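You operate a simulated robot arm through the tools that you are given. There is no shell and no other tool. Be economical: measure what you need, move in short steps, check, and stop when the job is done.

You run a simulated robot arm. Do the job below in one go: nothing can be reset, and whatever is moved stays where it is left.

JOB
Put the grey knobbed board on top of the purple-label ream. Stack the steel block that says "border" from the work table on top of the steel block marked "eyelet". Put the white book on the grey cover. Take the small brown box on the work table and put it away on the top of the blue bench. Put the white pad from the top of the wide table on the grey board there. Do these in any order.

The check looks at the end state, three seconds after you hand in, the way a careful person would. Anything else that was tipped, shoved, dropped, spilled or broken makes it a failure. Lids that push on must go on centred and level and be pressed home; caps that screw on are set level and turned clockwise until they are tight.

ROBOT AND FRAMES
A 6-joint arm with a two-finger parallel gripper on a trunk, on a base that drives. Base frame: it is fixed to the floor where the robot stands at the start and does not move with it; the origin is under the middle of the robot, x ahead of it, y to its left, z up. Lengths are in mm, angles in rad, forces in N, time in s.
With the tool pointing down near the work surface it reaches from about 100 to 620 mm from the robot's upright axis, wherever it stands. Its first joint turns from -2.897 to 2.897 rad. Places, roughly: grey board (22x16x1 cm) [-4100, 1200, 800]; grey cover (22x16x2 cm) [800, -800, 900]; grey knobbed board (18x13x5 cm) [500, 0, 500]; purple-label ream [-750, -2000, 750]; small brown box (6x6x4 cm) [400, -800, 900]; top of the blue bench [7000, 4000, 800]; white book (8x17x2 cm) [500, -600, 900]; white pad (15x10x4 cm) [-4200, 700, 800]. Payload 4.1 kg.
The TCP is the grasp point between the finger pads, 23 mm short of the fingertips. In the tool frame z runs along the fingers and y along their closing line. The gripper opens to 94 mm. The fingers are 38 mm wide and 10 mm thick; the gripper's body (54 by 96 mm) begins 39 mm behind the TCP.
Orientation is that of the tool frame in the base frame, as a unit quaternion [w, x, y, z]. With the fingers straight down and closing along the base's y, the tool's x points along the base's -x, its y along +y and its z along -z.

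CONTROLS
- The arm moves only by the tool move_arm. Its argument "targets" is a list of rows, each a list of 7 numbers: the shift along the tool's x, y, z in mm, then the turn, a rotation vector about the tool's x, y, z in rad, then the closure in counts, from 0 (fully open) to 255 (shut). In form: [[x, y, z, ax, ay, az, grip], ...]. A call has 1 to 12 rows; each row is the pose to reach, as a shift and turn from the pose commanded when the call began, along the tool's axes at that moment. Rows are played at 5 a second. More than 50 mm and 0.15 rad between two rows, or a gripper value outside its range, and nothing of the call is played. Where a pose cannot be reached the arm comes as near as it can. A force on the tool above 40 N (or 10 N above the force at the start of the call, whichever is more), or a blocked arm, ends the call early, and 0.2 s more pass. Each finger travels about 45 mm/s and halts on what it meets, pressing with about 31 N; the grip force reading is that of the motor and also rises with nothing between the fingers. The clock runs only during rows and for 0.2 s after the last one: add rows that repeat a pose to give the fingers time. It gives the time, the measured TCP pose, the force on the tool (base axes), the opening and the grip force at its end, in the units of the frame above (readings bear some noise), with the torque about the TCP (base axes, N m) and any sound that the robot's microphone picked up.
- Cameras (640 x 400 px; columns grow to the right, rows downward): "scene" is now at [-9.5, 101, 1560.4]; the picture's right is [-0.72, -0.69, 0.00], its down [-0.48, 0.51, -0.72] and it looks along [0.49, -0.52, -0.70] (base axes); focal length 279 px, centre (320, 200). "wrist" rides on the gripper at [86, 16, -75] in the tool frame; the picture's right is [-0.18, 0.98, 0.00], its down [-0.58, -0.11, -0.81] and it looks along [-0.79, -0.15, 0.59] (tool axes); focal length 243 px, centre (320, 200). There is no depth. A picture from a camera that has moved, and an enlarged one, comes with that camera's place and axes in the base frame and with its lens. The place of the scene camera against the robot may be out by one fixed shift of up to 12 mm in any direction.
- snapshot(camera): a new picture of that camera. It takes no simulated time.
- lift_body(by): slides the trunk up (or, below 0, down) by that many mm; the arm and the scene camera ride with it, the base frame stays. It gives what a move gives, with no picture.
- steer(legs): drives the robot by 1 to 6 legs, each [ahead, turn to the left] in mm and rad, along the robot's own axes; the way and the turn of a leg run together, so that a leg with both is an arc; at most 1500 mm and 3.142 rad a leg. The arm and the cameras ride along, it lands a little off, and it stops where it bumps. It gives what a move gives.
- pan_tilt(pan, tilt): turns the head with the scene camera to pan (to the left, within 2.705 rad either way) and tilt (down, from -0.506 to 1.204), counted from straight ahead of the robot. It gives what a move gives.
- inspect(camera, box): a new picture of the part [left, top, right, bottom] of that camera's present view, enlarged. It takes no simulated time.
- hand_in(): hands the job in; it is judged then, once.

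Go step by step. Nothing tells you exact positions but the pictures and the camera data: compare them with the known pose of the tool, close in by small moves and look again before you grip or let go. The budget is 165 turns and 108 pictures, counting those below and the enlarged ones. Unless the task says otherwise, let go and move clear before handing in, and close with one line.

The tools are called after "Emit:" as name(argument=value, ...) on one line, values as JSON. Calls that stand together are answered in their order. move_arm: Moves the arm, as the interface text tells. Its arguments: {"type":"object","properties":{"targets":{"type":"array","items":{"type":"array","items":{"type":"number"}}}},"required":["targets"]} The other tools are called the same way: lift_body (by) slides the trunk up or down; steer (legs) drives the base; pan_tilt (pan, tilt) turns the head that bears the scene camera; snapshot (camera) takes a picture; inspect (camera, box) takes an enlarged picture of a part of a camera's view; hand_in () hands the job in.

At the start:

```text
clock: 0.0
tcp_pos: [201.1, -379.5, 1214.3]
orientation: [0.0, 0.0, 1.0, 0.0]
wrist_force: [0.7, -0.4, 0.1]
torque: [0.02, 0.03, 0.01]
finger_gap: 93.9
grip_force: 0.0
trunk travel left (down, up): [-525.0, 65.0]
robot x, y, heading: [6.0, 3.2, -0.0]
head pan, tilt: [-0.81, 0.773]
```

scene: 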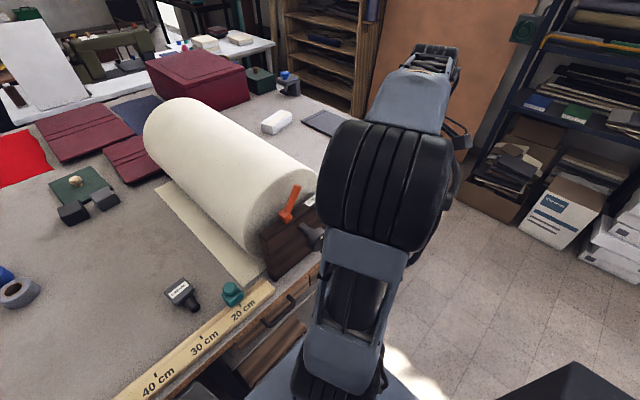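
wrist: 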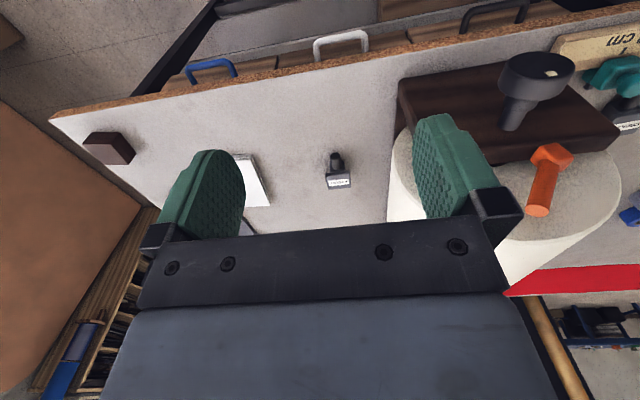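

The work table is ahead with a paper roll, and the small objects lie to the right of it. I'll look around by turning the head before moving.

Emit:
pan_tilt(pan=0.2, tilt=0.75)

Emit:
snapshot(camera="scene")

Emit:
inspect(camera="wrist", box=[60, 40, 400, 252])

Emit:
pan_tilt(pan=-1.8, tilt=0.4)

Emit:
snapshot(camera="scene")

Emit:
pan_tilt(pan=2.6, tilt=0.3)

Emit:
snapshot(camera="scene")

Emit:
pan_tilt(pan=0.7, tilt=0.2)

Emit:
snapshot(camera="scene")

```text
clock: 1.3
tcp_pos: [201.6, -378.8, 1213.8]
orientation: [-0.001, 0.0, 1.0, 0.0]
wrist_force: [0.1, -0.2, -0.8]
torque: [0.0, -0.03, -0.01]
finger_gap: 94.1
grip_force: 0.1
trunk travel left (down, up): [-525.0, 65.0]
robot x, y, heading: [-2.5, -3.5, 0.0]
head pan, tilt: [0.201, 0.75]
```

```text
105 pictures are left
camera scene: at [15.3, 176.7, 1562.3], right [0.2, -0.98, 0.0], down [-0.67, -0.14, -0.73], along [0.72, 0.15, -0.68], focal length 279 px, centre (320, 200)
```

scene: 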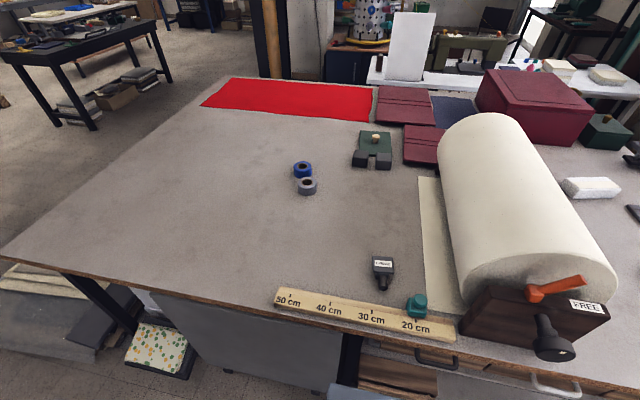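

```text
1.88 times, centred on (230, 146) of wrist
camera zoom: at [116.8, -362.9, 1287.4], right [0.18, 0.98, 0.0], down [0.58, -0.11, 0.81], along [0.79, -0.15, -0.59], focal length 457 px, centre (489, 302)
```

zoom: 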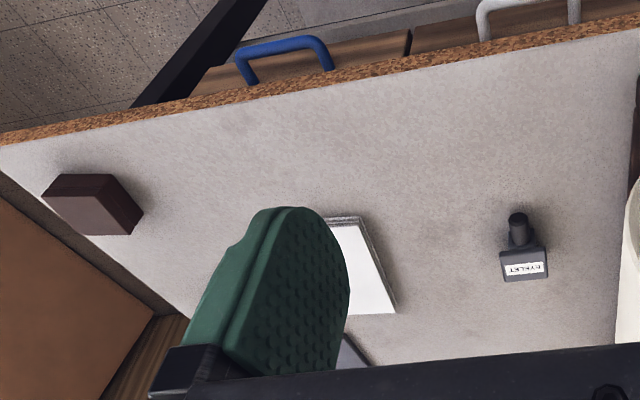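

```text
clock: 3.2
tcp_pos: [201.2, -379.4, 1214.7]
orientation: [0.001, 0.0, 1.0, -0.001]
wrist_force: [0.3, -0.4, -0.3]
torque: [0.01, -0.01, -0.01]
finger_gap: 94.0
grip_force: 0.1
trunk travel left (down, up): [-525.0, 65.0]
robot x, y, heading: [-0.6, 2.3, -0.003]
head pan, tilt: [-1.799, 0.4]
```

```text
103 pictures are left
camera scene: at [-86.9, 70.0, 1593.3], right [-0.97, 0.23, 0.0], down [0.09, 0.38, -0.92], along [-0.21, -0.9, -0.39], focal length 279 px, centre (320, 200)
```

scene: 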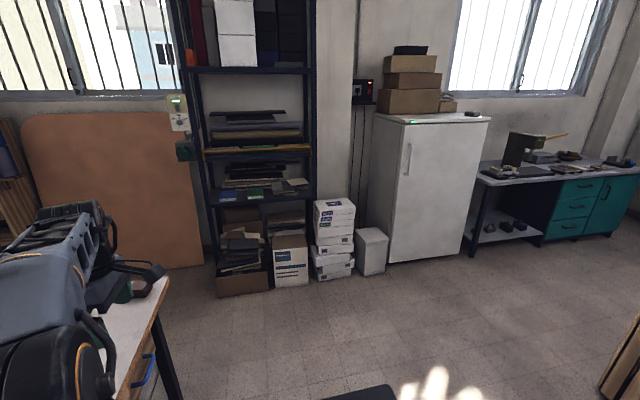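

```text
clock: 6.7
tcp_pos: [201.7, -379.8, 1214.9]
orientation: [0.0, 0.001, 1.0, 0.0]
wrist_force: [0.3, 0.5, -0.1]
torque: [0.0, -0.01, 0.03]
finger_gap: 94.0
grip_force: 0.1
trunk travel left (down, up): [-525.0, 65.0]
robot x, y, heading: [1.3, 2.2, 0.003]
head pan, tilt: [2.601, 0.3]
```

```text
102 pictures are left
camera scene: at [-146.0, 208.4, 1602.6], right [0.52, 0.86, 0.0], down [0.25, -0.15, -0.96], along [-0.82, 0.49, -0.3], focal length 279 px, centre (320, 200)
```

scene: 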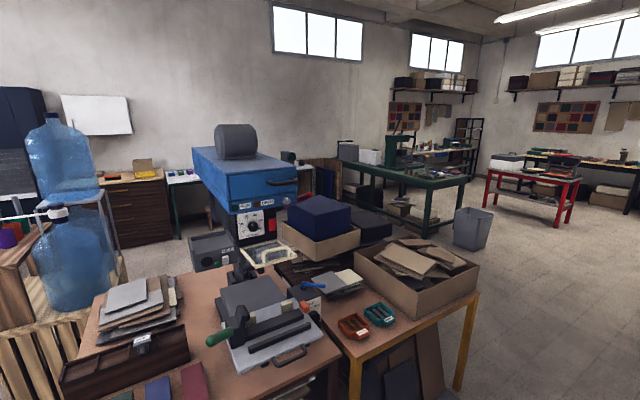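

```text
clock: 8.6
tcp_pos: [200.9, -380.6, 1213.0]
orientation: [0.0, 0.0, 1.0, 0.0]
wrist_force: [0.1, 0.2, 0.8]
torque: [0.01, 0.0, 0.03]
finger_gap: 94.1
grip_force: 0.1
trunk travel left (down, up): [-525.0, 65.0]
robot x, y, heading: [-3.3, 0.9, -0.002]
head pan, tilt: [0.7, 0.201]
```

```text
101 pictures are left
camera scene: at [5.3, 220.3, 1611.9], right [0.64, -0.76, 0.0], down [-0.15, -0.13, -0.98], along [0.75, 0.63, -0.2], focal length 279 px, centre (320, 200)
```

scene: 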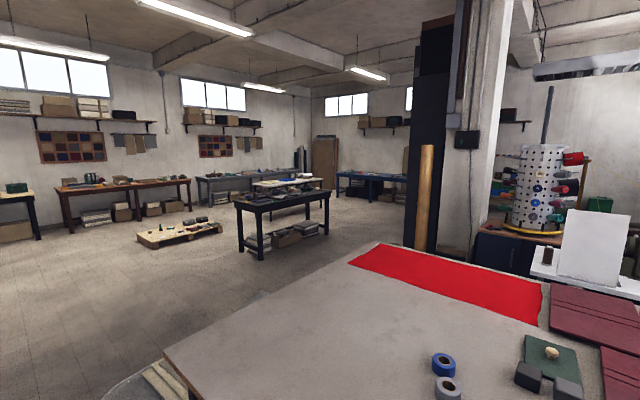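

The work-table top is around z≈890, with the eyelet block near (566,-403), the white book near (530,-610) and the brown box near (390,-850). Next I'll take a closer look at the "border" block and the right part of the table.

Emit:
pan_tilt(pan=-0.1, tilt=0.9)

Emit:
inspect(camera="scene", box=[220, 120, 420, 245])

Emit:
pan_tilt(pan=-1.45, tilt=0.8)

Emit:
snapshot(camera="scene")

```text
clock: 9.7
tcp_pos: [201.3, -378.9, 1214.5]
orientation: [0.0, 0.0, 1.0, 0.0]
wrist_force: [0.6, 0.2, -0.2]
torque: [-0.01, -0.01, 0.0]
finger_gap: 94.2
grip_force: 0.0
trunk travel left (down, up): [-525.0, 65.0]
robot x, y, heading: [0.3, -0.7, 0.003]
head pan, tilt: [-0.099, 0.901]
```

```text
3.20 times, centred on (320, 182) of scene
camera zoom: at [9.2, 152.8, 1550.4], right [-0.1, -1.0, 0.0], down [-0.78, 0.08, -0.62], along [0.62, -0.06, -0.78], focal length 892 px, centre (320, 256)
```

zoom: 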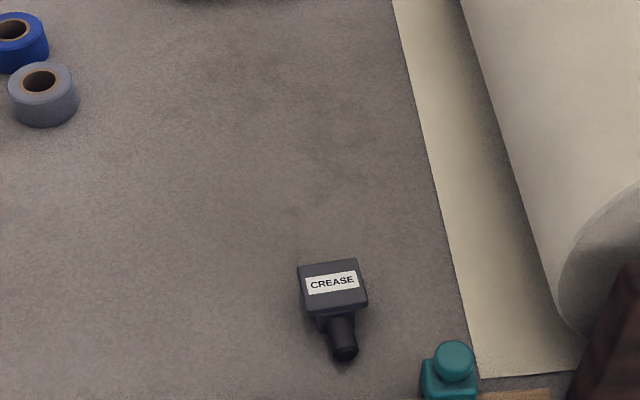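

```text
clock: 11.2
tcp_pos: [201.2, -379.8, 1214.2]
orientation: [0.0, -0.001, 1.0, 0.0]
wrist_force: [0.2, 0.0, 0.1]
torque: [0.02, 0.02, 0.01]
finger_gap: 93.9
grip_force: 0.0
trunk travel left (down, up): [-525.0, 65.0]
robot x, y, heading: [-0.6, 1.0, 0.001]
head pan, tilt: [-1.45, 0.799]
```

```text
99 pictures are left
camera scene: at [-56.2, 80.2, 1558.2], right [-0.99, -0.12, 0.0], down [-0.09, 0.71, -0.7], along [0.08, -0.69, -0.72], focal length 279 px, centre (320, 200)
```

scene: 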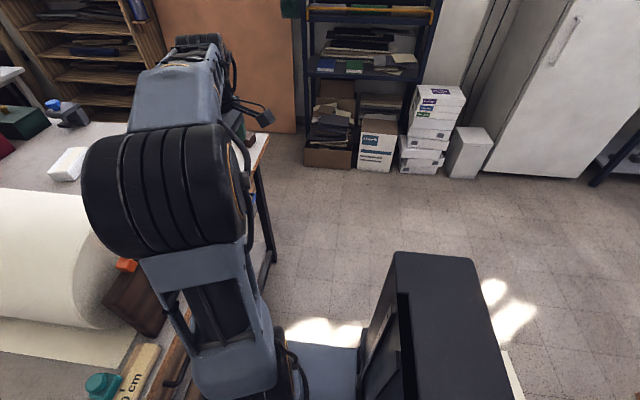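

The near block says "CREASE", so I need to find "border". I'll zoom in on the far parts of the table.

Emit:
pan_tilt(pan=-0.5, tilt=0.55)

Emit:
inspect(camera="scene", box=[0, 120, 240, 270])

Emit:
inspect(camera="scene", box=[240, 60, 440, 185])

```text
clock: 12.5
tcp_pos: [200.3, -379.3, 1213.9]
orientation: [-0.001, 0.001, 1.0, 0.0]
wrist_force: [-0.8, -0.4, -0.3]
torque: [0.0, -0.02, -0.01]
finger_gap: 93.9
grip_force: 0.1
trunk travel left (down, up): [-525.0, 65.0]
robot x, y, heading: [-1.5, -0.3, 0.0]
head pan, tilt: [-0.499, 0.55]
```

```text
2.67 times, centred on (120, 195) of scene
camera zoom: at [12.9, 117.2, 1579.6], right [-0.48, -0.88, 0.0], down [-0.46, 0.25, -0.85], along [0.75, -0.41, -0.52], focal length 743 px, centre (853, 213)
```

zoom: 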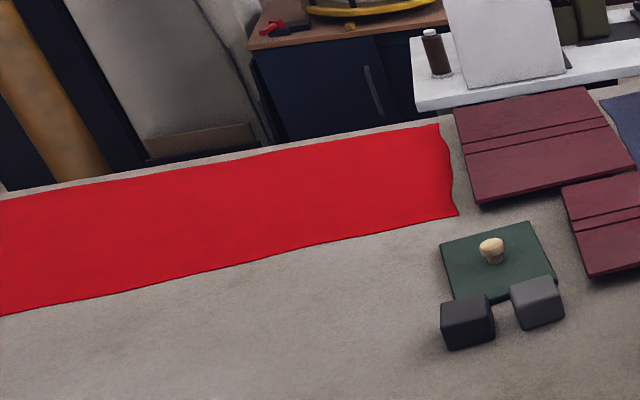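

```text
3.20 times, centred on (340, 122) of scene
camera zoom: at [12.9, 117.2, 1579.6], right [-0.48, -0.88, 0.0], down [-0.46, 0.25, -0.85], along [0.75, -0.41, -0.52], focal length 892 px, centre (256, 448)
```

zoom: 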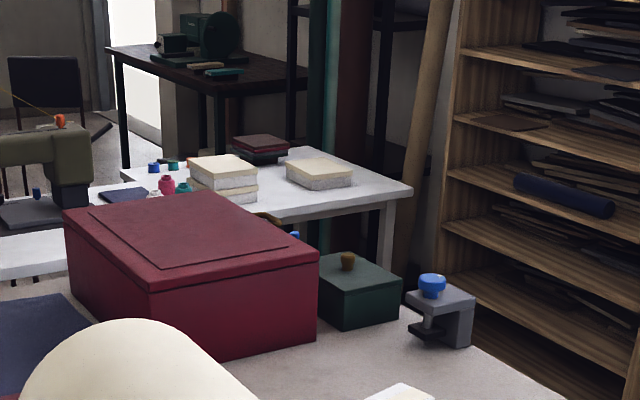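

"Border" isn't visible yet, so it must be hidden behind the arm or the roll. I'll move the arm right and use the wrist camera.

Emit:
move_arm(targets=[[0, -45, 0, 0, 0, 0, 0], [0, -90, 0, 0, 0, 0, 0], [0, -135, 0, 0, 0, 0, 0], [0, -180, 0, 0, 0, 0, 0], [0, -180, 0, 0, 0, 0, 0]])

Emit:
snapshot(camera="wrist")

Emit:
pan_tilt(pan=-0.85, tilt=0.65)

Emit:
snapshot(camera="scene")

```text
clock: 13.7
tcp_pos: [197.8, -558.1, 1214.9]
orientation: [0.001, 0.0, 1.0, 0.0]
wrist_force: [0.5, 0.1, 0.4]
torque: [0.0, 0.01, 0.02]
finger_gap: 93.9
grip_force: 0.1
trunk travel left (down, up): [-525.0, 65.0]
robot x, y, heading: [-0.7, -3.1, -0.001]
head pan, tilt: [-0.499, 0.55]
```

```text
96 pictures are left
camera wrist: at [113.0, -541.6, 1287.2], right [0.18, 0.98, 0.0], down [0.58, -0.11, 0.81], along [0.79, -0.15, -0.59], focal length 243 px, centre (320, 200)
```

wrist: 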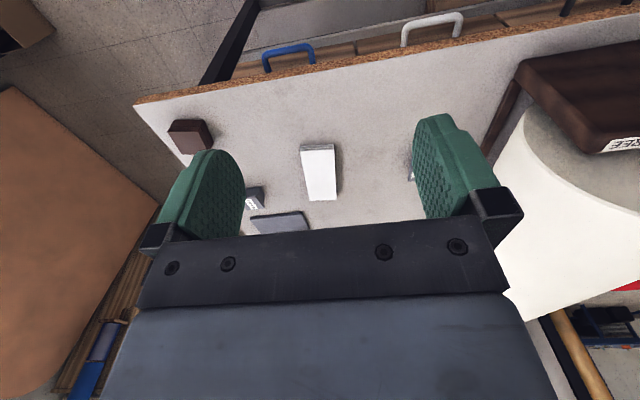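

```text
clock: 14.5
tcp_pos: [197.1, -558.2, 1215.2]
orientation: [0.0, 0.0, 1.0, 0.001]
wrist_force: [-0.4, 0.4, -1.1]
torque: [-0.01, 0.03, 0.03]
finger_gap: 94.0
grip_force: 0.1
trunk travel left (down, up): [-525.0, 65.0]
robot x, y, heading: [0.5, -1.4, 0.002]
head pan, tilt: [-0.85, 0.649]
```

```text
95 pictures are left
camera scene: at [-8.6, 94.9, 1570.9], right [-0.75, -0.66, 0.0], down [-0.4, 0.45, -0.8], along [0.53, -0.6, -0.6], focal length 279 px, centre (320, 200)
```

scene: 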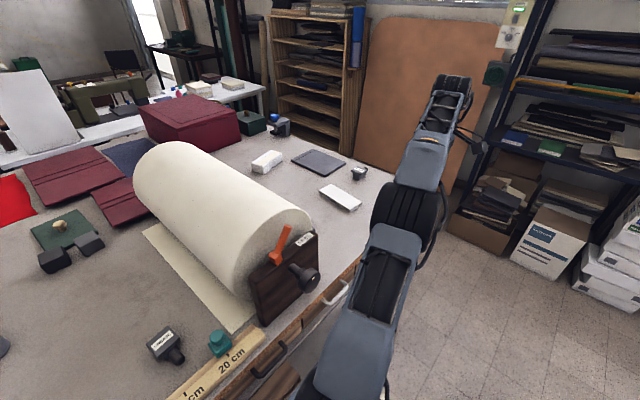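

Behind the arm I can now see the grey cover, the white book, a labelled block and the brown box. I'll zoom in on that area from both cameras.

Emit:
inspect(camera="scene", box=[240, 130, 400, 230])

Emit:
inspect(camera="wrist", box=[160, 110, 320, 240])

```text
4.00 times, centred on (320, 180) of scene
camera zoom: at [-8.6, 94.9, 1570.9], right [-0.75, -0.66, 0.0], down [-0.4, 0.45, -0.8], along [0.53, -0.6, -0.6], focal length 1115 px, centre (320, 280)
```

zoom: 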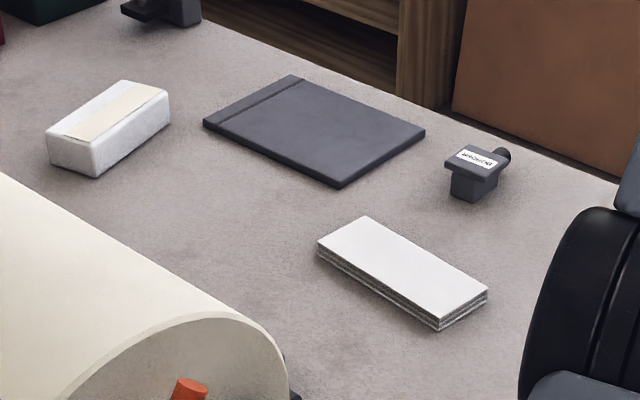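

```text
3.08 times, centred on (240, 175) of wrist
camera zoom: at [113.3, -541.6, 1287.1], right [0.18, 0.98, 0.0], down [0.58, -0.11, 0.81], along [0.79, -0.15, -0.59], focal length 746 px, centre (566, 277)
```

zoom: 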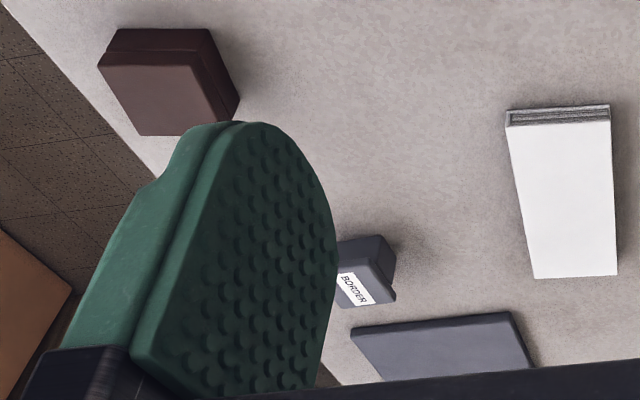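

The table top is near z≈905 and its front edge is near x≈276. The BORDER block is at about (538,-785), the cover at (764,-771) and the book at (510,-600). I'll shift the robot to the right along the table, to y≈-600.

Emit:
steer(legs=[[-120, 0], [0, -1.571], [600, 0], [0, 1.571]])

Emit:
pan_tilt(pan=0.5, tilt=1.0)

Emit:
snapshot(camera="scene")

```text
clock: 26.4
tcp_pos: [-23.0, -1180.4, 1214.4]
orientation: [0.0, 0.054, 0.999, 0.0]
wrist_force: [1.0, 0.7, 0.0]
torque: [0.02, 0.01, -0.03]
finger_gap: 94.0
grip_force: 0.0
trunk travel left (down, up): [-525.0, 65.0]
robot x, y, heading: [-163.5, -604.0, -0.107]
head pan, tilt: [-0.85, 0.649]
```

```text
clock: 27.9
tcp_pos: [-23.4, -1181.0, 1213.4]
orientation: [-0.001, 0.053, 0.999, 0.0]
wrist_force: [0.0, 0.0, -0.7]
torque: [0.01, 0.02, -0.02]
finger_gap: 94.1
grip_force: 0.1
trunk travel left (down, up): [-525.0, 65.0]
robot x, y, heading: [-161.7, -604.4, -0.108]
head pan, tilt: [0.499, 1.0]
```

```text
92 pictures are left
camera scene: at [-145.2, -412.9, 1543.1], right [0.38, -0.92, 0.0], down [-0.78, -0.32, -0.54], along [0.5, 0.21, -0.84], focal length 279 px, centre (320, 200)
```

scene: 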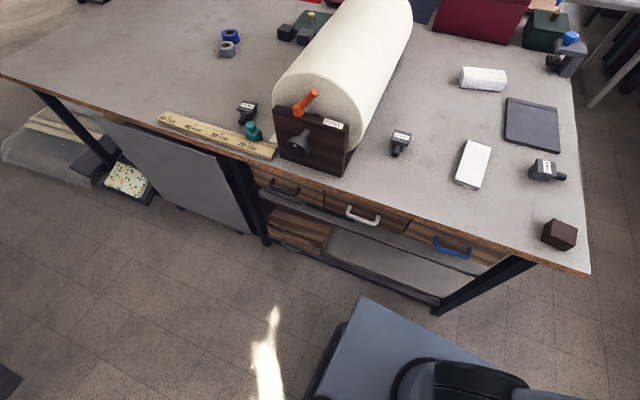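

I can see everything on this side of the table now. The base is long in front and narrower sideways, so I'll park it parallel to the table, facing -y, with its axis near x≈0. I'll back along first and then merge in.

Emit:
steer(legs=[[0, -1.464], [-720, 0]])

```text
clock: 35.5
tcp_pos: [-729.0, -83.2, 1213.4]
orientation: [0.0, 0.7, 0.714, 0.0]
wrist_force: [0.7, 0.2, 0.2]
torque: [-0.02, 0.0, -0.01]
finger_gap: 94.0
grip_force: 0.0
trunk travel left (down, up): [-525.0, 65.0]
robot x, y, heading: [-179.8, 127.1, -1.548]
head pan, tilt: [0.499, 1.0]
```

Emit:
steer(legs=[[0, 0.3], [370, 0], [380, -0.322]])

Emit:
pan_tilt(pan=1.57, tilt=0.75)

Emit:
snapshot(camera="scene")

```text
clock: 40.9
tcp_pos: [-552.5, -806.8, 1213.8]
orientation: [0.0, 0.707, 0.708, 0.0]
wrist_force: [-0.2, 0.0, 0.2]
torque: [-0.02, -0.04, -0.01]
finger_gap: 93.8
grip_force: 0.1
trunk travel left (down, up): [-525.0, 65.0]
robot x, y, heading: [8.2, -609.6, -1.569]
head pan, tilt: [0.499, 1.0]
```

```text
clock: 42.2
tcp_pos: [-551.5, -807.2, 1211.8]
orientation: [0.0, 0.707, 0.707, 0.0]
wrist_force: [-0.6, -0.3, 0.2]
torque: [0.04, 0.04, 0.0]
finger_gap: 94.1
grip_force: 0.1
trunk travel left (down, up): [-525.0, 65.0]
robot x, y, heading: [9.8, -608.9, -1.566]
head pan, tilt: [1.571, 0.75]
```

```text
91 pictures are left
camera scene: at [249.8, -552.1, 1562.3], right [0.0, -1.0, 0.0], down [-0.68, 0.0, -0.73], along [0.73, 0.0, -0.68], focal length 279 px, centre (320, 200)
```

scene: 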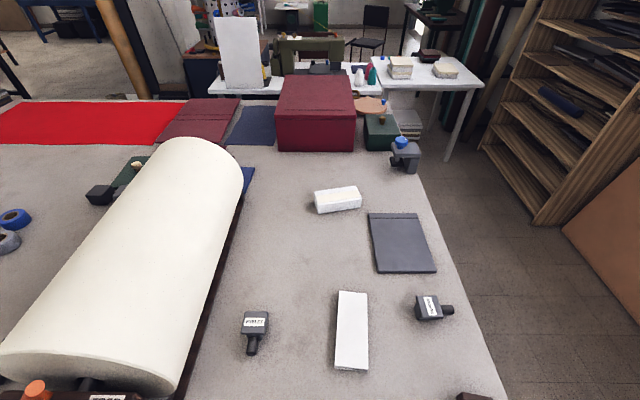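

The robot landed at (9,-609) facing -y. From this view I take the eyelet at about (520,-408), border (549,-803), book (506,-623) and cover centre (762,-780). Next I swing the arm around the front, over to the table side.

Emit:
move_arm(targets=[[-34, 32, 0, 0, 0, 0, 0], [-66, 66, 0, 0, 0, 0, 0], [-96, 102, 0, 0, 0, 0, 0], [-122, 140, 0, 0, 0, 0, 0], [-146, 180, 0, 0, 0, 0, 0], [-166, 222, 0, 0, 0, 0, 0], [-182, 266, 0, 0, 0, 0, 0], [-195, 311, 0, 0, 0, 0, 0], [-204, 357, 0, 0, 0, 0, 0], [-210, 404, 0, 0, 0, 0, 0], [-213, 452, 0, 0, 0, 0, 0], [-214, 500, 0, 0, 0, 0, 0]])

Emit:
move_arm(targets=[[16, 46, 0, 0, 0, 0, 0], [33, 92, 0, 0, 0, 0, 0], [50, 138, 0, 0, 0, 0, 0], [67, 184, 0, 0, 0, 0, 0], [84, 230, 0, 0, 0, 0, 0], [101, 276, 0, 0, 0, 0, 0], [118, 322, 0, 0, 0, 0, 0], [135, 368, 0, 0, 0, 0, 0], [152, 414, 0, 0, 0, 0, 0], [169, 460, 0, 0, 0, 0, 0], [186, 506, 0, 0, 0, 0, 0], [203, 540, 0, 0, 0, 0, 0]])

```text
clock: 44.8
tcp_pos: [-49.7, -1020.8, 1211.2]
orientation: [0.0, 0.706, 0.708, 0.0]
wrist_force: [-0.4, -0.8, 0.2]
torque: [0.01, 0.02, -0.03]
finger_gap: 93.8
grip_force: 0.0
trunk travel left (down, up): [-525.0, 65.0]
robot x, y, heading: [5.9, -606.2, -1.565]
head pan, tilt: [1.571, 0.75]
```

```text
clock: 47.4
tcp_pos: [489.9, -818.7, 1212.5]
orientation: [-0.002, 0.706, 0.708, 0.0]
wrist_force: [0.6, -0.2, 0.8]
torque: [-0.02, 0.0, -0.02]
finger_gap: 93.8
grip_force: 0.1
trunk travel left (down, up): [-525.0, 65.0]
robot x, y, heading: [7.7, -601.6, -1.567]
head pan, tilt: [1.571, 0.75]
```

The arm is over the table now. I'll move it to the +y side of the border block, lower the trunk and look through the wrist camera.

Emit:
move_arm(targets=[[40, 20, 0, 0, 0, 0, 0], [80, 40, 0, 0, 0, 0, 0], [120, 55, 0, 0, 0, 0, 0], [120, 55, 0, 0, 0, 0, 0]])

Emit:
lift_body(by=-180)

Emit:
snapshot(camera="wrist")

```text
clock: 48.4
tcp_pos: [542.6, -695.9, 1214.4]
orientation: [0.0, 0.706, 0.708, 0.0]
wrist_force: [0.4, -0.2, 0.7]
torque: [-0.02, -0.02, 0.0]
finger_gap: 94.0
grip_force: 0.0
trunk travel left (down, up): [-525.0, 65.0]
robot x, y, heading: [6.5, -607.5, -1.57]
head pan, tilt: [1.571, 0.75]
```

```text
clock: 50.4
tcp_pos: [543.5, -697.1, 1033.7]
orientation: [0.0, 0.706, 0.708, 0.0]
wrist_force: [-0.3, 0.3, -0.9]
torque: [0.03, -0.01, -0.04]
finger_gap: 93.8
grip_force: 0.0
trunk travel left (down, up): [-345.0, 245.0]
robot x, y, heading: [7.7, -605.3, -1.571]
head pan, tilt: [1.571, 0.75]
```

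```text
90 pictures are left
camera wrist: at [560.8, -609.3, 1107.3], right [0.98, -0.18, 0.0], down [-0.11, -0.58, 0.81], along [-0.15, -0.79, -0.59], focal length 243 px, centre (320, 200)
```

wrist: 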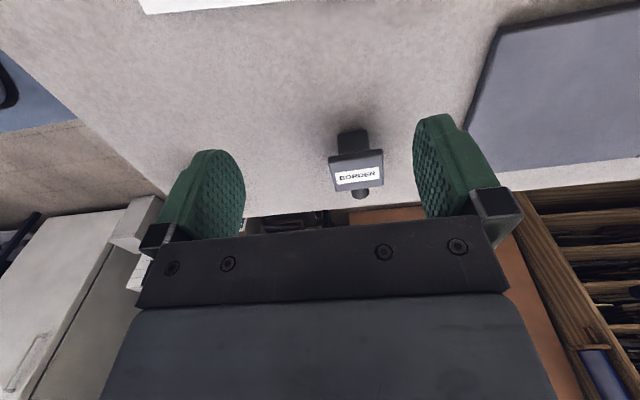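

Emit:
inspect(camera="wrist", box=[300, 110, 420, 210])

Emit:
inspect(camera="scene", box=[400, 130, 560, 250])

```text
4.00 times, centred on (360, 160) of wrist
camera zoom: at [560.8, -609.3, 1107.3], right [0.98, -0.18, 0.0], down [-0.11, -0.58, 0.81], along [-0.15, -0.79, -0.59], focal length 970 px, centre (160, 360)
```

zoom: 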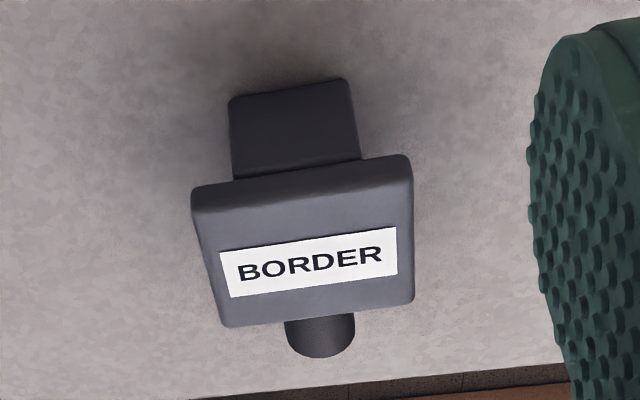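

```text
3.33 times, centred on (480, 190) of scene
camera zoom: at [250.1, -552.0, 1382.2], right [0.0, -1.0, 0.0], down [-0.68, 0.0, -0.73], along [0.73, 0.0, -0.68], focal length 929 px, centre (-213, 233)
```

zoom: 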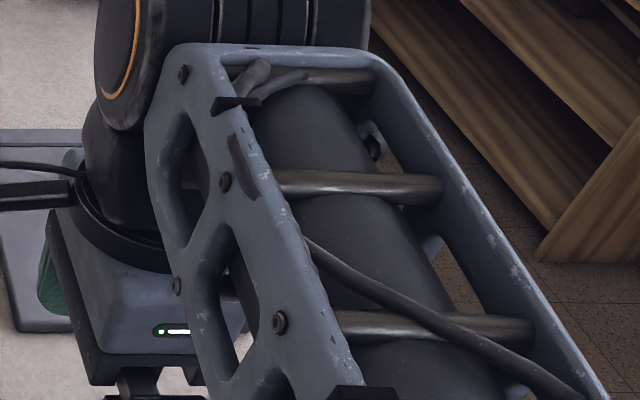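

The border block is T-shaped: a plate of about 46×42 mm at z≈955 on a body of about 30 mm, centred at (562,-780), with the handle toward -y. I'll go above it, descend and grip the plate sides.

Emit:
move_arm(targets=[[-42, 10, 0, 0, 0, 0, 0], [-83, 19, 0, 0, 0, 0, 0], [-83, 19, 35, 0, 0, 0, 0], [-83, 19, 60, 0, 0, 0, 0], [-83, 19, 60, 0, 0, 0, 0]])

Emit:
snapshot(camera="wrist")

```text
clock: 51.6
tcp_pos: [560.4, -779.8, 971.7]
orientation: [0.0, 0.706, 0.708, 0.0]
wrist_force: [0.1, -0.6, -0.6]
torque: [0.01, -0.03, -0.03]
finger_gap: 93.9
grip_force: 0.1
trunk travel left (down, up): [-345.0, 245.0]
robot x, y, heading: [7.7, -610.9, -1.567]
head pan, tilt: [1.571, 0.75]
```

```text
87 pictures are left
camera wrist: at [578.2, -693.1, 1044.9], right [0.98, -0.18, 0.0], down [-0.11, -0.58, 0.81], along [-0.15, -0.79, -0.59], focal length 243 px, centre (320, 200)
```

wrist: 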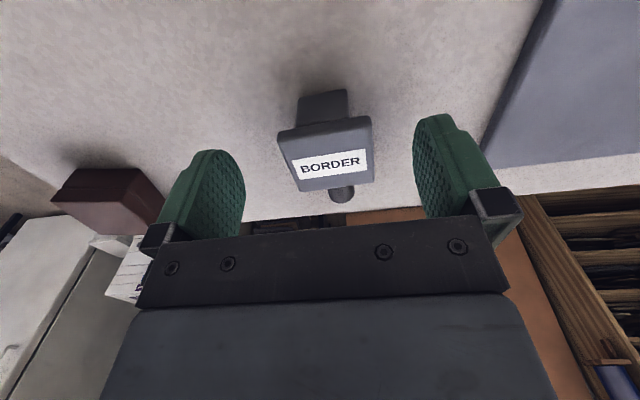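

It's centred between the fingers, so I descend and close.

Emit:
move_arm(targets=[[0, 2, 14, 0, 0, 0, 0], [0, 3, 25, 0, 0, 0, 0], [0, 3, 25, 0, 0, 0, 0], [0, 3, 25, 0, 0, 0, 255], [0, 3, 25, 0, 0, 0, 255], [0, 3, 25, 0, 0, 0, 255], [0, 3, 25, 0, 0, 0, 255], [0, 3, 25, 0, 0, 0, 255], [0, 3, 25, 0, 0, 0, 255]])

Emit:
snapshot(camera="wrist")

```text
clock: 53.6
tcp_pos: [565.1, -780.4, 948.3]
orientation: [0.0, 0.707, 0.708, -0.001]
wrist_force: [-2.1, 0.6, 1.3]
torque: [0.06, 0.08, -0.06]
finger_gap: 53.6
grip_force: 30.7
trunk travel left (down, up): [-345.0, 245.0]
robot x, y, heading: [9.4, -609.0, -1.564]
head pan, tilt: [1.571, 0.75]
```

```text
86 pictures are left
camera wrist: at [582.7, -693.3, 1021.0], right [0.98, -0.18, 0.0], down [-0.11, -0.58, 0.81], along [-0.15, -0.79, -0.59], focal length 243 px, centre (320, 200)
```

wrist: 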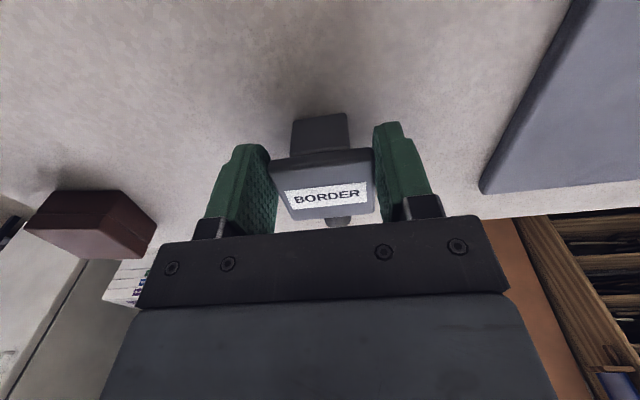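

The gap reads 53.6 mm, so the plate is larger and lower than I assumed: top z≈930, table z≈880, centre about (563,-810). I'm only holding its front edge, so I'll open, shift 30 mm toward -y, drop 24 mm and re-grip.

Emit:
move_arm(targets=[[0, 0, 0, 0, 0, 0, 0], [0, 0, 0, 0, 0, 0, 0], [0, 0, 0, 0, 0, 0, 0], [0, 0, 0, 0, 0, 0, 0], [-15, 0, 0, 0, 0, 0, 0], [-29, 0, 0, 0, 0, 0, 0], [-29, 0, 12, 0, 0, 0, 0], [-29, 0, 23, 0, 0, 0, 0], [-29, 0, 23, 0, 0, 0, 0]])

Emit:
snapshot(camera="wrist")

```text
clock: 55.6
tcp_pos: [565.6, -808.1, 924.2]
orientation: [0.0, 0.706, 0.708, 0.0]
wrist_force: [-0.4, -0.1, -0.1]
torque: [0.0, 0.04, 0.01]
finger_gap: 94.1
grip_force: 0.0
trunk travel left (down, up): [-345.0, 245.0]
robot x, y, heading: [9.4, -610.5, -1.569]
head pan, tilt: [1.571, 0.75]
```

```text
85 pictures are left
camera wrist: at [584.2, -720.6, 998.9], right [0.98, -0.18, 0.0], down [-0.11, -0.58, 0.81], along [-0.15, -0.79, -0.59], focal length 243 px, centre (320, 200)
```

wrist: 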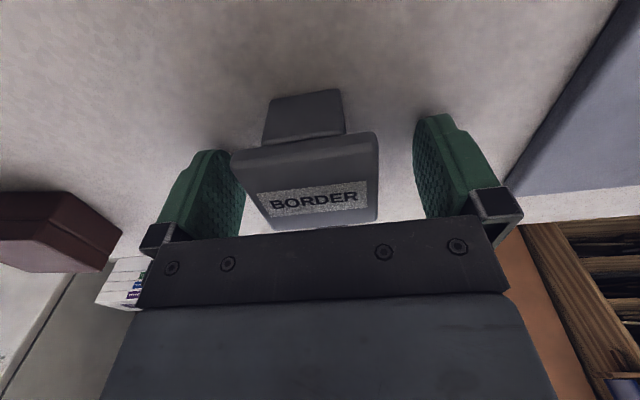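

Emit:
move_arm(targets=[[0, 0, 0, 0, 0, 0, 255], [0, 0, 0, 0, 0, 0, 255], [0, 0, 0, 0, 0, 0, 255], [0, 0, 0, 0, 0, 0, 255], [0, 0, 0, 0, 0, 0, 255], [0, 0, -30, 0, 0, 0, 255], [0, 0, -70, 0, 0, 0, 255], [0, 0, -110, 0, 0, 0, 255], [0, 0, -140, 0, 0, 0, 255]])

Emit:
snapshot(camera="wrist")

```text
clock: 57.6
tcp_pos: [557.1, -806.9, 1060.2]
orientation: [0.001, 0.707, 0.707, 0.0]
wrist_force: [0.0, -0.4, -1.0]
torque: [0.01, 0.06, 0.03]
finger_gap: 0.3
grip_force: 31.2
out of reach, approached as far as the arm can: row 9
trunk travel left (down, up): [-345.0, 245.0]
robot x, y, heading: [7.6, -606.9, -1.568]
head pan, tilt: [1.571, 0.75]
```

```text
84 pictures are left
camera wrist: at [575.1, -719.4, 1133.8], right [0.98, -0.18, 0.0], down [-0.11, -0.58, 0.81], along [-0.15, -0.79, -0.59], focal length 243 px, centre (320, 200)
```

wrist: 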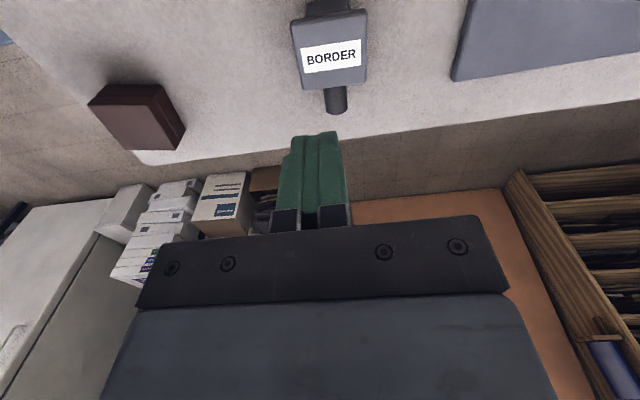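

The fingers came up empty. The block seems to be in the same place at (567,-807), so the grip slipped. I'll go back down, grip, check, and lift slowly.

Emit:
move_arm(targets=[[0, 6, 0, 0, 0, 0, 0], [0, 8, 0, 0, 0, 0, 0], [0, 8, 0, 0, 0, 0, 0], [0, 8, 0, 0, 0, 0, 0], [0, 8, 0, 0, 0, 0, 0], [0, 8, 40, 0, 0, 0, 0], [0, 8, 80, 0, 0, 0, 0], [0, 8, 110, 0, 0, 0, 0], [0, 8, 136, 0, 0, 0, 0], [0, 8, 136, 0, 0, 0, 0]])

Emit:
move_arm(targets=[[0, 0, 0, 0, 0, 0, 255], [0, 0, 0, 0, 0, 0, 255], [0, 0, 0, 0, 0, 0, 255], [0, 0, 0, 0, 0, 0, 255], [0, 0, 0, 0, 0, 0, 255], [0, 0, 0, 0, 0, 0, 255]])

Emit:
snapshot(camera="wrist")

```text
clock: 59.8
tcp_pos: [563.1, -807.3, 924.4]
orientation: [0.0, 0.706, 0.708, 0.001]
wrist_force: [0.4, 0.3, 0.0]
torque: [0.0, 0.01, 0.0]
finger_gap: 93.7
grip_force: 0.0
out of reach, approached as far as the arm can: row 1, 2, 3, 4, 5
trunk travel left (down, up): [-345.0, 245.0]
robot x, y, heading: [4.8, -607.2, -1.567]
head pan, tilt: [1.571, 0.75]
```

```text
clock: 61.2
tcp_pos: [563.3, -805.9, 926.5]
orientation: [0.0, 0.706, 0.708, -0.001]
wrist_force: [1.8, 1.0, 1.7]
torque: [-0.01, -0.07, 0.0]
finger_gap: 53.8
grip_force: 31.4
trunk travel left (down, up): [-345.0, 245.0]
robot x, y, heading: [8.8, -608.4, -1.566]
head pan, tilt: [1.571, 0.75]
```

```text
83 pictures are left
camera wrist: at [580.7, -719.0, 999.1], right [0.98, -0.18, 0.0], down [-0.11, -0.58, 0.81], along [-0.15, -0.79, -0.59], focal length 243 px, centre (320, 200)
```

wrist: 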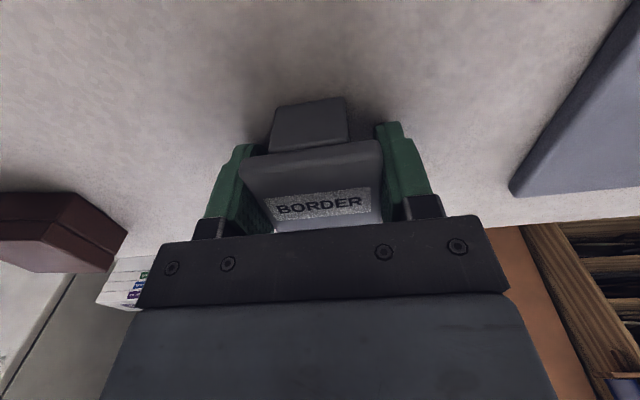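

It's firmly gripped at 53.8 mm; now a slow lift.

Emit:
move_arm(targets=[[0, 0, -2, 0, 0, 0, 255], [0, 0, -5, 0, 0, 0, 255], [0, 0, -9, 0, 0, 0, 255], [0, 0, -14, 0, 0, 0, 255], [0, 0, -20, 0, 0, 0, 255], [0, 0, -20, 0, 0, 0, 255]])

Emit:
snapshot(camera="wrist")

```text
clock: 62.6
tcp_pos: [562.9, -806.7, 944.3]
orientation: [-0.001, 0.707, 0.707, -0.001]
wrist_force: [-0.2, 0.0, -4.5]
torque: [0.02, 0.01, 0.01]
finger_gap: 53.9
grip_force: 30.5
trunk travel left (down, up): [-345.0, 245.0]
robot x, y, heading: [8.4, -606.2, -1.567]
head pan, tilt: [1.571, 0.75]
```

```text
82 pictures are left
camera wrist: at [581.7, -718.8, 1018.3], right [0.98, -0.18, 0.0], down [-0.11, -0.58, 0.81], along [-0.15, -0.79, -0.59], focal length 243 px, centre (320, 200)
```

wrist: 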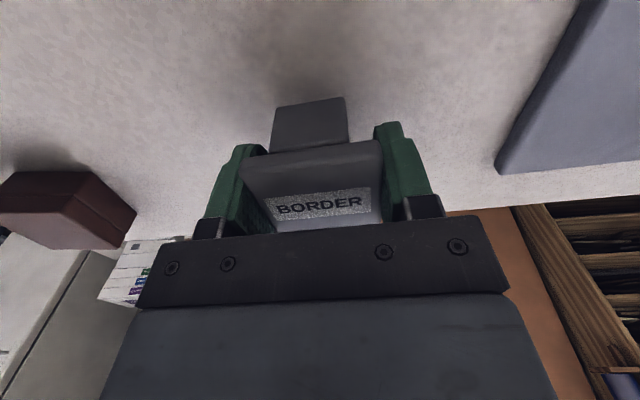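

The block is held level at 4.5 N. I'll carry it gently toward the eyelet block and turn the tool so the camera sits on the robot side, away from the roll.

Emit:
move_arm(targets=[[0, 0, -8, 0, 0, 0, 255], [0, 0, -22, 0, 0, 0, 255], [0, 0, -40, 0, 0, 0, 255], [0, 0, -56, 0, 0, 0, 255], [8, -3, -68, 0, 0, 0, 255], [26, -9, -74, 0, 0, 0, 255], [52, -18, -75, 0, 0, 0, 255], [80, -27, -75, 0, 0, 0, 255], [110, -37, -75, 0, 0, 0, 255], [140, -47, -75, 0, 0, 0, 255], [165, -55, -75, 0, 0, 0, 255], [180, -60, -75, 0, 0, 0, 255]])

Emit:
move_arm(targets=[[8, -3, 0, 0, 0, -0.1, 255], [25, -9, 0, 0, 0, -0.24, 255], [47, -16, 0, 0, 0, -0.38, 255], [70, -24, 0, 0, 0, -0.52, 255], [93, -31, 0, 0, 0, -0.66, 255], [116, -39, 0, 0, 0, -0.8, 255], [139, -46, 0, 0, 0, -0.94, 255], [162, -54, 0, 0, 0, -1.08, 255], [182, -61, 0, 0, 0, -1.22, 255], [200, -67, 0, 0, 0, -1.36, 255], [213, -71, 0, 0, 0, -1.49, 255], [220, -73, 0, 0, 0, -1.571, 255]])

Emit:
snapshot(camera="wrist")

```text
clock: 65.2
tcp_pos: [503.1, -625.3, 1022.6]
orientation: [0.0, 0.705, 0.709, 0.001]
wrist_force: [0.4, 0.1, -3.9]
torque: [0.01, 0.0, 0.0]
finger_gap: 53.8
grip_force: 31.1
trunk travel left (down, up): [-345.0, 245.0]
robot x, y, heading: [6.2, -607.0, -1.565]
head pan, tilt: [1.571, 0.75]
```

```text
clock: 67.1
tcp_pos: [474.0, -535.6, 1025.3]
orientation: [0.004, 0.308, 0.951, 0.002]
wrist_force: [-0.2, 0.0, -4.2]
torque: [0.03, -0.02, 0.03]
finger_gap: 54.0
grip_force: 31.0
trunk travel left (down, up): [-345.0, 245.0]
robot x, y, heading: [5.8, -609.3, -1.568]
head pan, tilt: [1.571, 0.75]
stopped in row 9: the arm was blocked; the commanded pose is now the measured one
```

```text
81 pictures are left
camera wrist: at [415.1, -471.2, 1098.3], right [0.72, 0.69, 0.01], down [0.4, -0.43, 0.81], along [0.56, -0.58, -0.59], focal length 243 px, centre (320, 200)
```

wrist: 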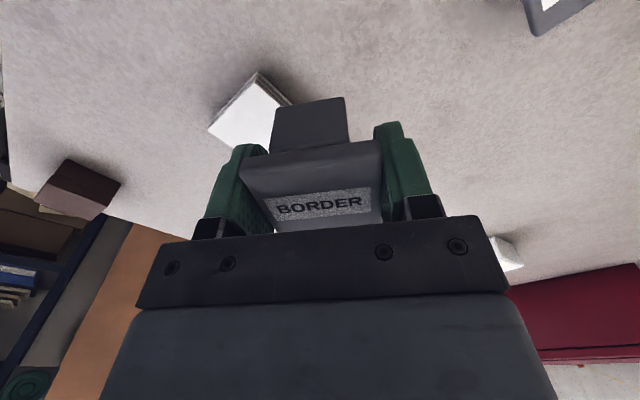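

Emit:
snapshot(camera="scene")

```text
80 pictures are left
camera scene: at [250.5, -552.1, 1382.1], right [0.0, -1.0, 0.0], down [-0.68, 0.0, -0.73], along [0.73, 0.0, -0.68], focal length 279 px, centre (320, 200)
```

scene: 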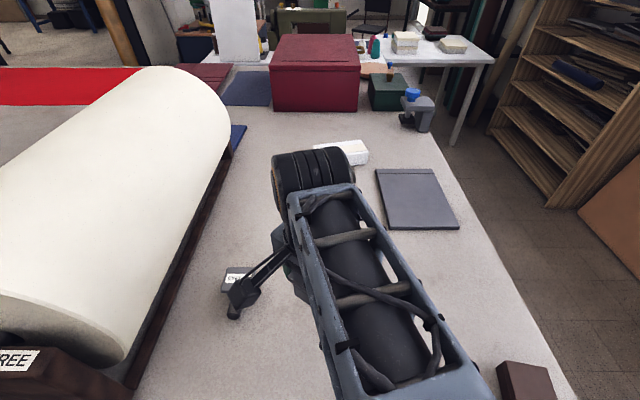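

The turn was blocked, probably by the camera bracket meeting the arm's own link since the arm is near its top height. I'll raise the trunk 150 mm and lower the arm relative to it to open up space.

Emit:
lift_body(by=150)

Emit:
move_arm(targets=[[0, 0, 8, 0, 0, 0, 255], [0, 0, 25, 0, 0, 0, 255], [0, 0, 45, 0, 0, 0, 255], [0, 0, 65, 0, 0, 0, 255], [0, 0, 85, 0, 0, 0, 255], [0, 0, 105, 0, 0, 0, 255], [0, 0, 125, 0, 0, 0, 255], [0, 0, 140, 0, 0, 0, 255], [0, 0, 145, 0, 0, 0, 255]])

Emit:
snapshot(camera="scene")

```text
clock: 68.8
tcp_pos: [475.2, -536.0, 1176.2]
orientation: [0.003, 0.307, 0.952, 0.001]
wrist_force: [0.2, -0.6, -4.3]
torque: [0.0, -0.02, 0.02]
finger_gap: 53.9
grip_force: 31.4
trunk travel left (down, up): [-495.0, 95.0]
robot x, y, heading: [8.3, -609.3, -1.563]
head pan, tilt: [1.571, 0.75]
```

```text
clock: 70.8
tcp_pos: [477.0, -534.9, 1030.0]
orientation: [0.003, 0.305, 0.952, 0.002]
wrist_force: [1.2, -0.5, -4.1]
torque: [0.01, 0.02, 0.02]
finger_gap: 53.6
grip_force: 31.1
trunk travel left (down, up): [-495.0, 95.0]
robot x, y, heading: [7.5, -606.8, -1.566]
head pan, tilt: [1.571, 0.75]
```

```text
79 pictures are left
camera scene: at [250.6, -551.9, 1532.1], right [0.0, -1.0, 0.0], down [-0.68, 0.0, -0.73], along [0.73, 0.0, -0.68], focal length 279 px, centre (320, 200)
```

scene: 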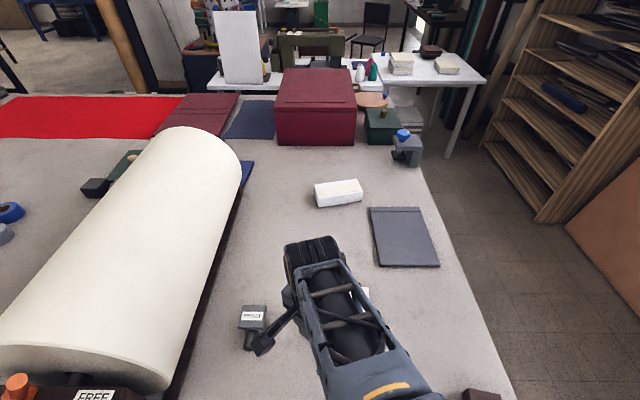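

Emit:
move_arm(targets=[[0, 0, 0, 0, 0, -0.06, 255], [0, 0, 0, 0, 0, -0.17, 255], [0, 0, 0, 0, 0, -0.29, 255], [0, 0, 0, 0, 0, -0.41, 255], [0, 0, 0, 0, 0, -0.53, 255], [0, 0, 0, 0, 0, -0.62, 255], [0, 0, 0, 0, 0, -0.62, 255]])

Emit:
snapshot(camera="wrist")

```text
clock: 72.4
tcp_pos: [475.4, -535.0, 1030.4]
orientation: [0.002, 0.001, 1.0, 0.001]
wrist_force: [0.5, 0.6, -4.1]
torque: [-0.04, 0.03, -0.01]
finger_gap: 53.6
grip_force: 31.0
trunk travel left (down, up): [-495.0, 95.0]
robot x, y, heading: [6.3, -605.6, -1.566]
head pan, tilt: [1.571, 0.75]
```

```text
78 pictures are left
camera wrist: at [391.2, -517.4, 1103.0], right [0.19, 0.98, 0.0], down [0.58, -0.11, 0.81], along [0.8, -0.15, -0.59], focal length 243 px, centre (320, 200)
```

wrist: 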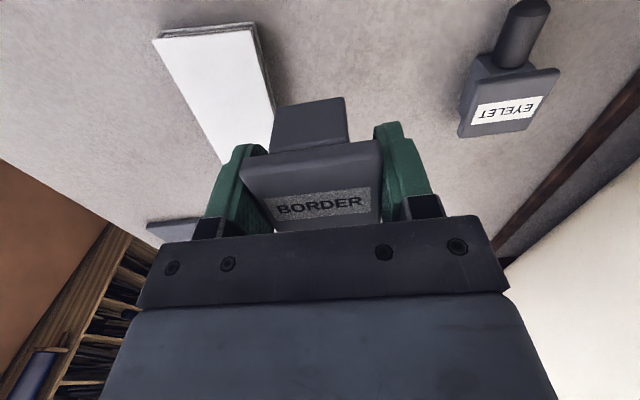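

The turn worked. The eyelet plate measures as centred at (529,-398.5), axis-aligned, with its top at about 932. I'll hover above it.

Emit:
move_arm(targets=[[-5, 12, 0, 0, 0, 0, 255], [-14, 35, 2, 0, 0, 0, 255], [-24, 60, 5, 0, 0, 0, 255], [-34, 86, 10, 0, 0, 0, 255], [-43, 110, 15, 0, 0, 0, 255], [-50, 128, 20, 0, 0, 0, 255], [-53.6, 136.5, 24, 0, 0, 0, 255], [-53.6, 136.5, 25, 0, 0, 0, 255]])

Emit:
inspect(camera="wrist", box=[220, 40, 420, 240])

Emit:
inspect(camera="scene", box=[200, 240, 340, 340])

```text
clock: 73.5
tcp_pos: [543.8, -516.6, 1034.7]
orientation: [0.016, 0.077, 0.997, 0.005]
wrist_force: [-0.4, -0.9, -2.7]
torque: [0.04, 0.02, -0.01]
finger_gap: 53.9
grip_force: 31.2
trunk travel left (down, up): [-495.0, 95.0]
robot x, y, heading: [5.0, -604.8, -1.569]
head pan, tilt: [1.571, 0.75]
stopped in row 5: the arm was blocked; the commanded pose is now the measured one
```

```text
2.00 times, centred on (320, 140) of wrist
camera zoom: at [459.2, -487.3, 1105.2], right [0.33, 0.94, 0.02], down [0.53, -0.2, 0.82], along [0.78, -0.26, -0.57], focal length 485 px, centre (320, 320)
```

zoom: 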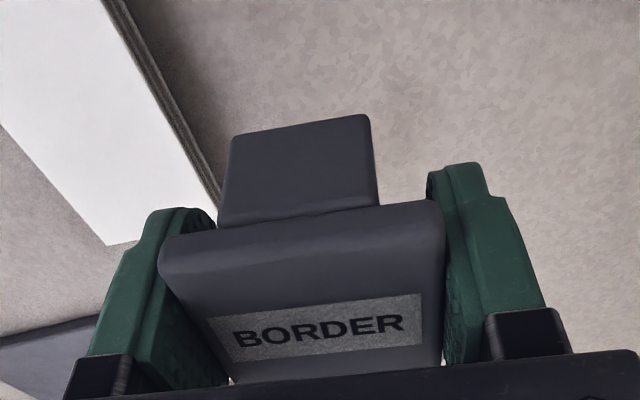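

```text
4.00 times, centred on (270, 290) of scene
camera zoom: at [250.0, -552.1, 1532.2], right [0.0, -1.0, 0.0], down [-0.68, 0.0, -0.73], along [0.73, 0.0, -0.68], focal length 1115 px, centre (520, -160)
```

zoom: 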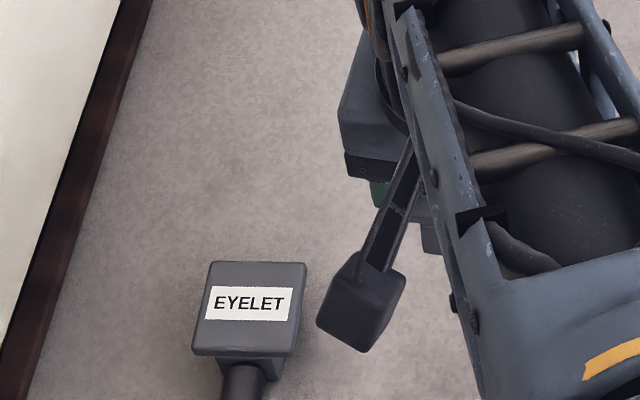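

The camera bracket sits under the arm's link at this radius, so that orientation is no good here. I'll pull in, level the tool, raise the trunk, and turn the camera to the -y side, away from both the roll and the link.

Emit:
move_arm(targets=[[8, -4, 0, 0, 0, 0, 255], [25, -12, 0, 0, 0, 0, 255], [48, -23, 0, 0.006, 0.015, 0, 255], [72, -35, 0, 0.012, 0.031, 0, 255], [96, -46, 0, 0.0124, 0.031, 0, 255], [118, -57, 0, 0.0124, 0.031, 0, 255], [132, -63, 0, 0.0124, 0.031, 0, 255], [135.6, -64.7, 0, 0.0124, 0.031, 0, 255]])

Emit:
lift_body(by=85)

Emit:
move_arm(targets=[[0, 0, 8, 0, 0, 0, 255], [0, 0, 25, 0, 0, 0, 255], [0, 0, 45, 0, 0, 0, 255], [0, 0, 65, 0, 0, 0, 255], [0, 0, 78, 0, 0, 0, 255], [0, 0, 85, 0, 0, 0, 255]])

Emit:
move_arm(targets=[[0, 0, 0, 0, 0, -0.05, 255], [0, 0, 0, 0, 0, -0.17, 255], [0, 0, 0, 0, 0, -0.31, 255], [0, 0, 0, 0, 0, -0.45, 255], [0, 0, 0, 0, 0, -0.59, 255], [0, 0, 0, 0, 0, -0.73, 255], [0, 0, 0, 0, 0, -0.87, 255], [0, 0, 0, 0, 0, -1.01, 255], [0, 0, 0, 0, 0, -1.15, 255], [0, 0, 0, 0, 0, -1.29, 255], [0, 0, 0, 0, 0, -1.43, 255], [0, 0, 0, 0, 0, -1.55, 255]])

```text
clock: 75.3
tcp_pos: [398.6, -559.0, 1028.5]
orientation: [0.001, 0.077, 0.997, 0.0]
wrist_force: [0.4, 0.1, -4.5]
torque: [0.03, 0.04, 0.0]
finger_gap: 53.7
grip_force: 30.5
trunk travel left (down, up): [-495.0, 95.0]
robot x, y, heading: [6.6, -604.9, -1.566]
head pan, tilt: [1.571, 0.75]
```

```text
clock: 76.5
tcp_pos: [398.6, -558.3, 1112.7]
orientation: [0.001, 0.077, 0.997, 0.0]
wrist_force: [0.1, 0.1, -3.4]
torque: [-0.01, 0.0, 0.0]
finger_gap: 53.7
grip_force: 30.8
trunk travel left (down, up): [-580.0, 10.0]
robot x, y, heading: [7.5, -604.8, -1.564]
head pan, tilt: [1.571, 0.75]
```

```text
clock: 78.0
tcp_pos: [398.1, -557.7, 1028.4]
orientation: [0.001, 0.076, 0.997, 0.001]
wrist_force: [-0.2, -0.1, -3.7]
torque: [-0.01, 0.02, -0.01]
finger_gap: 53.7
grip_force: 31.5
trunk travel left (down, up): [-580.0, 10.0]
robot x, y, heading: [3.2, -609.7, -1.571]
head pan, tilt: [1.571, 0.75]
```

```text
clock: 80.5
tcp_pos: [401.1, -559.2, 1029.4]
orientation: [0.0, -0.644, 0.765, -0.001]
wrist_force: [-0.3, 1.0, -5.6]
torque: [-0.03, -0.03, 0.01]
finger_gap: 53.9
grip_force: 31.2
trunk travel left (down, up): [-580.0, 10.0]
robot x, y, heading: [5.1, -607.6, -1.575]
head pan, tilt: [1.571, 0.75]
```

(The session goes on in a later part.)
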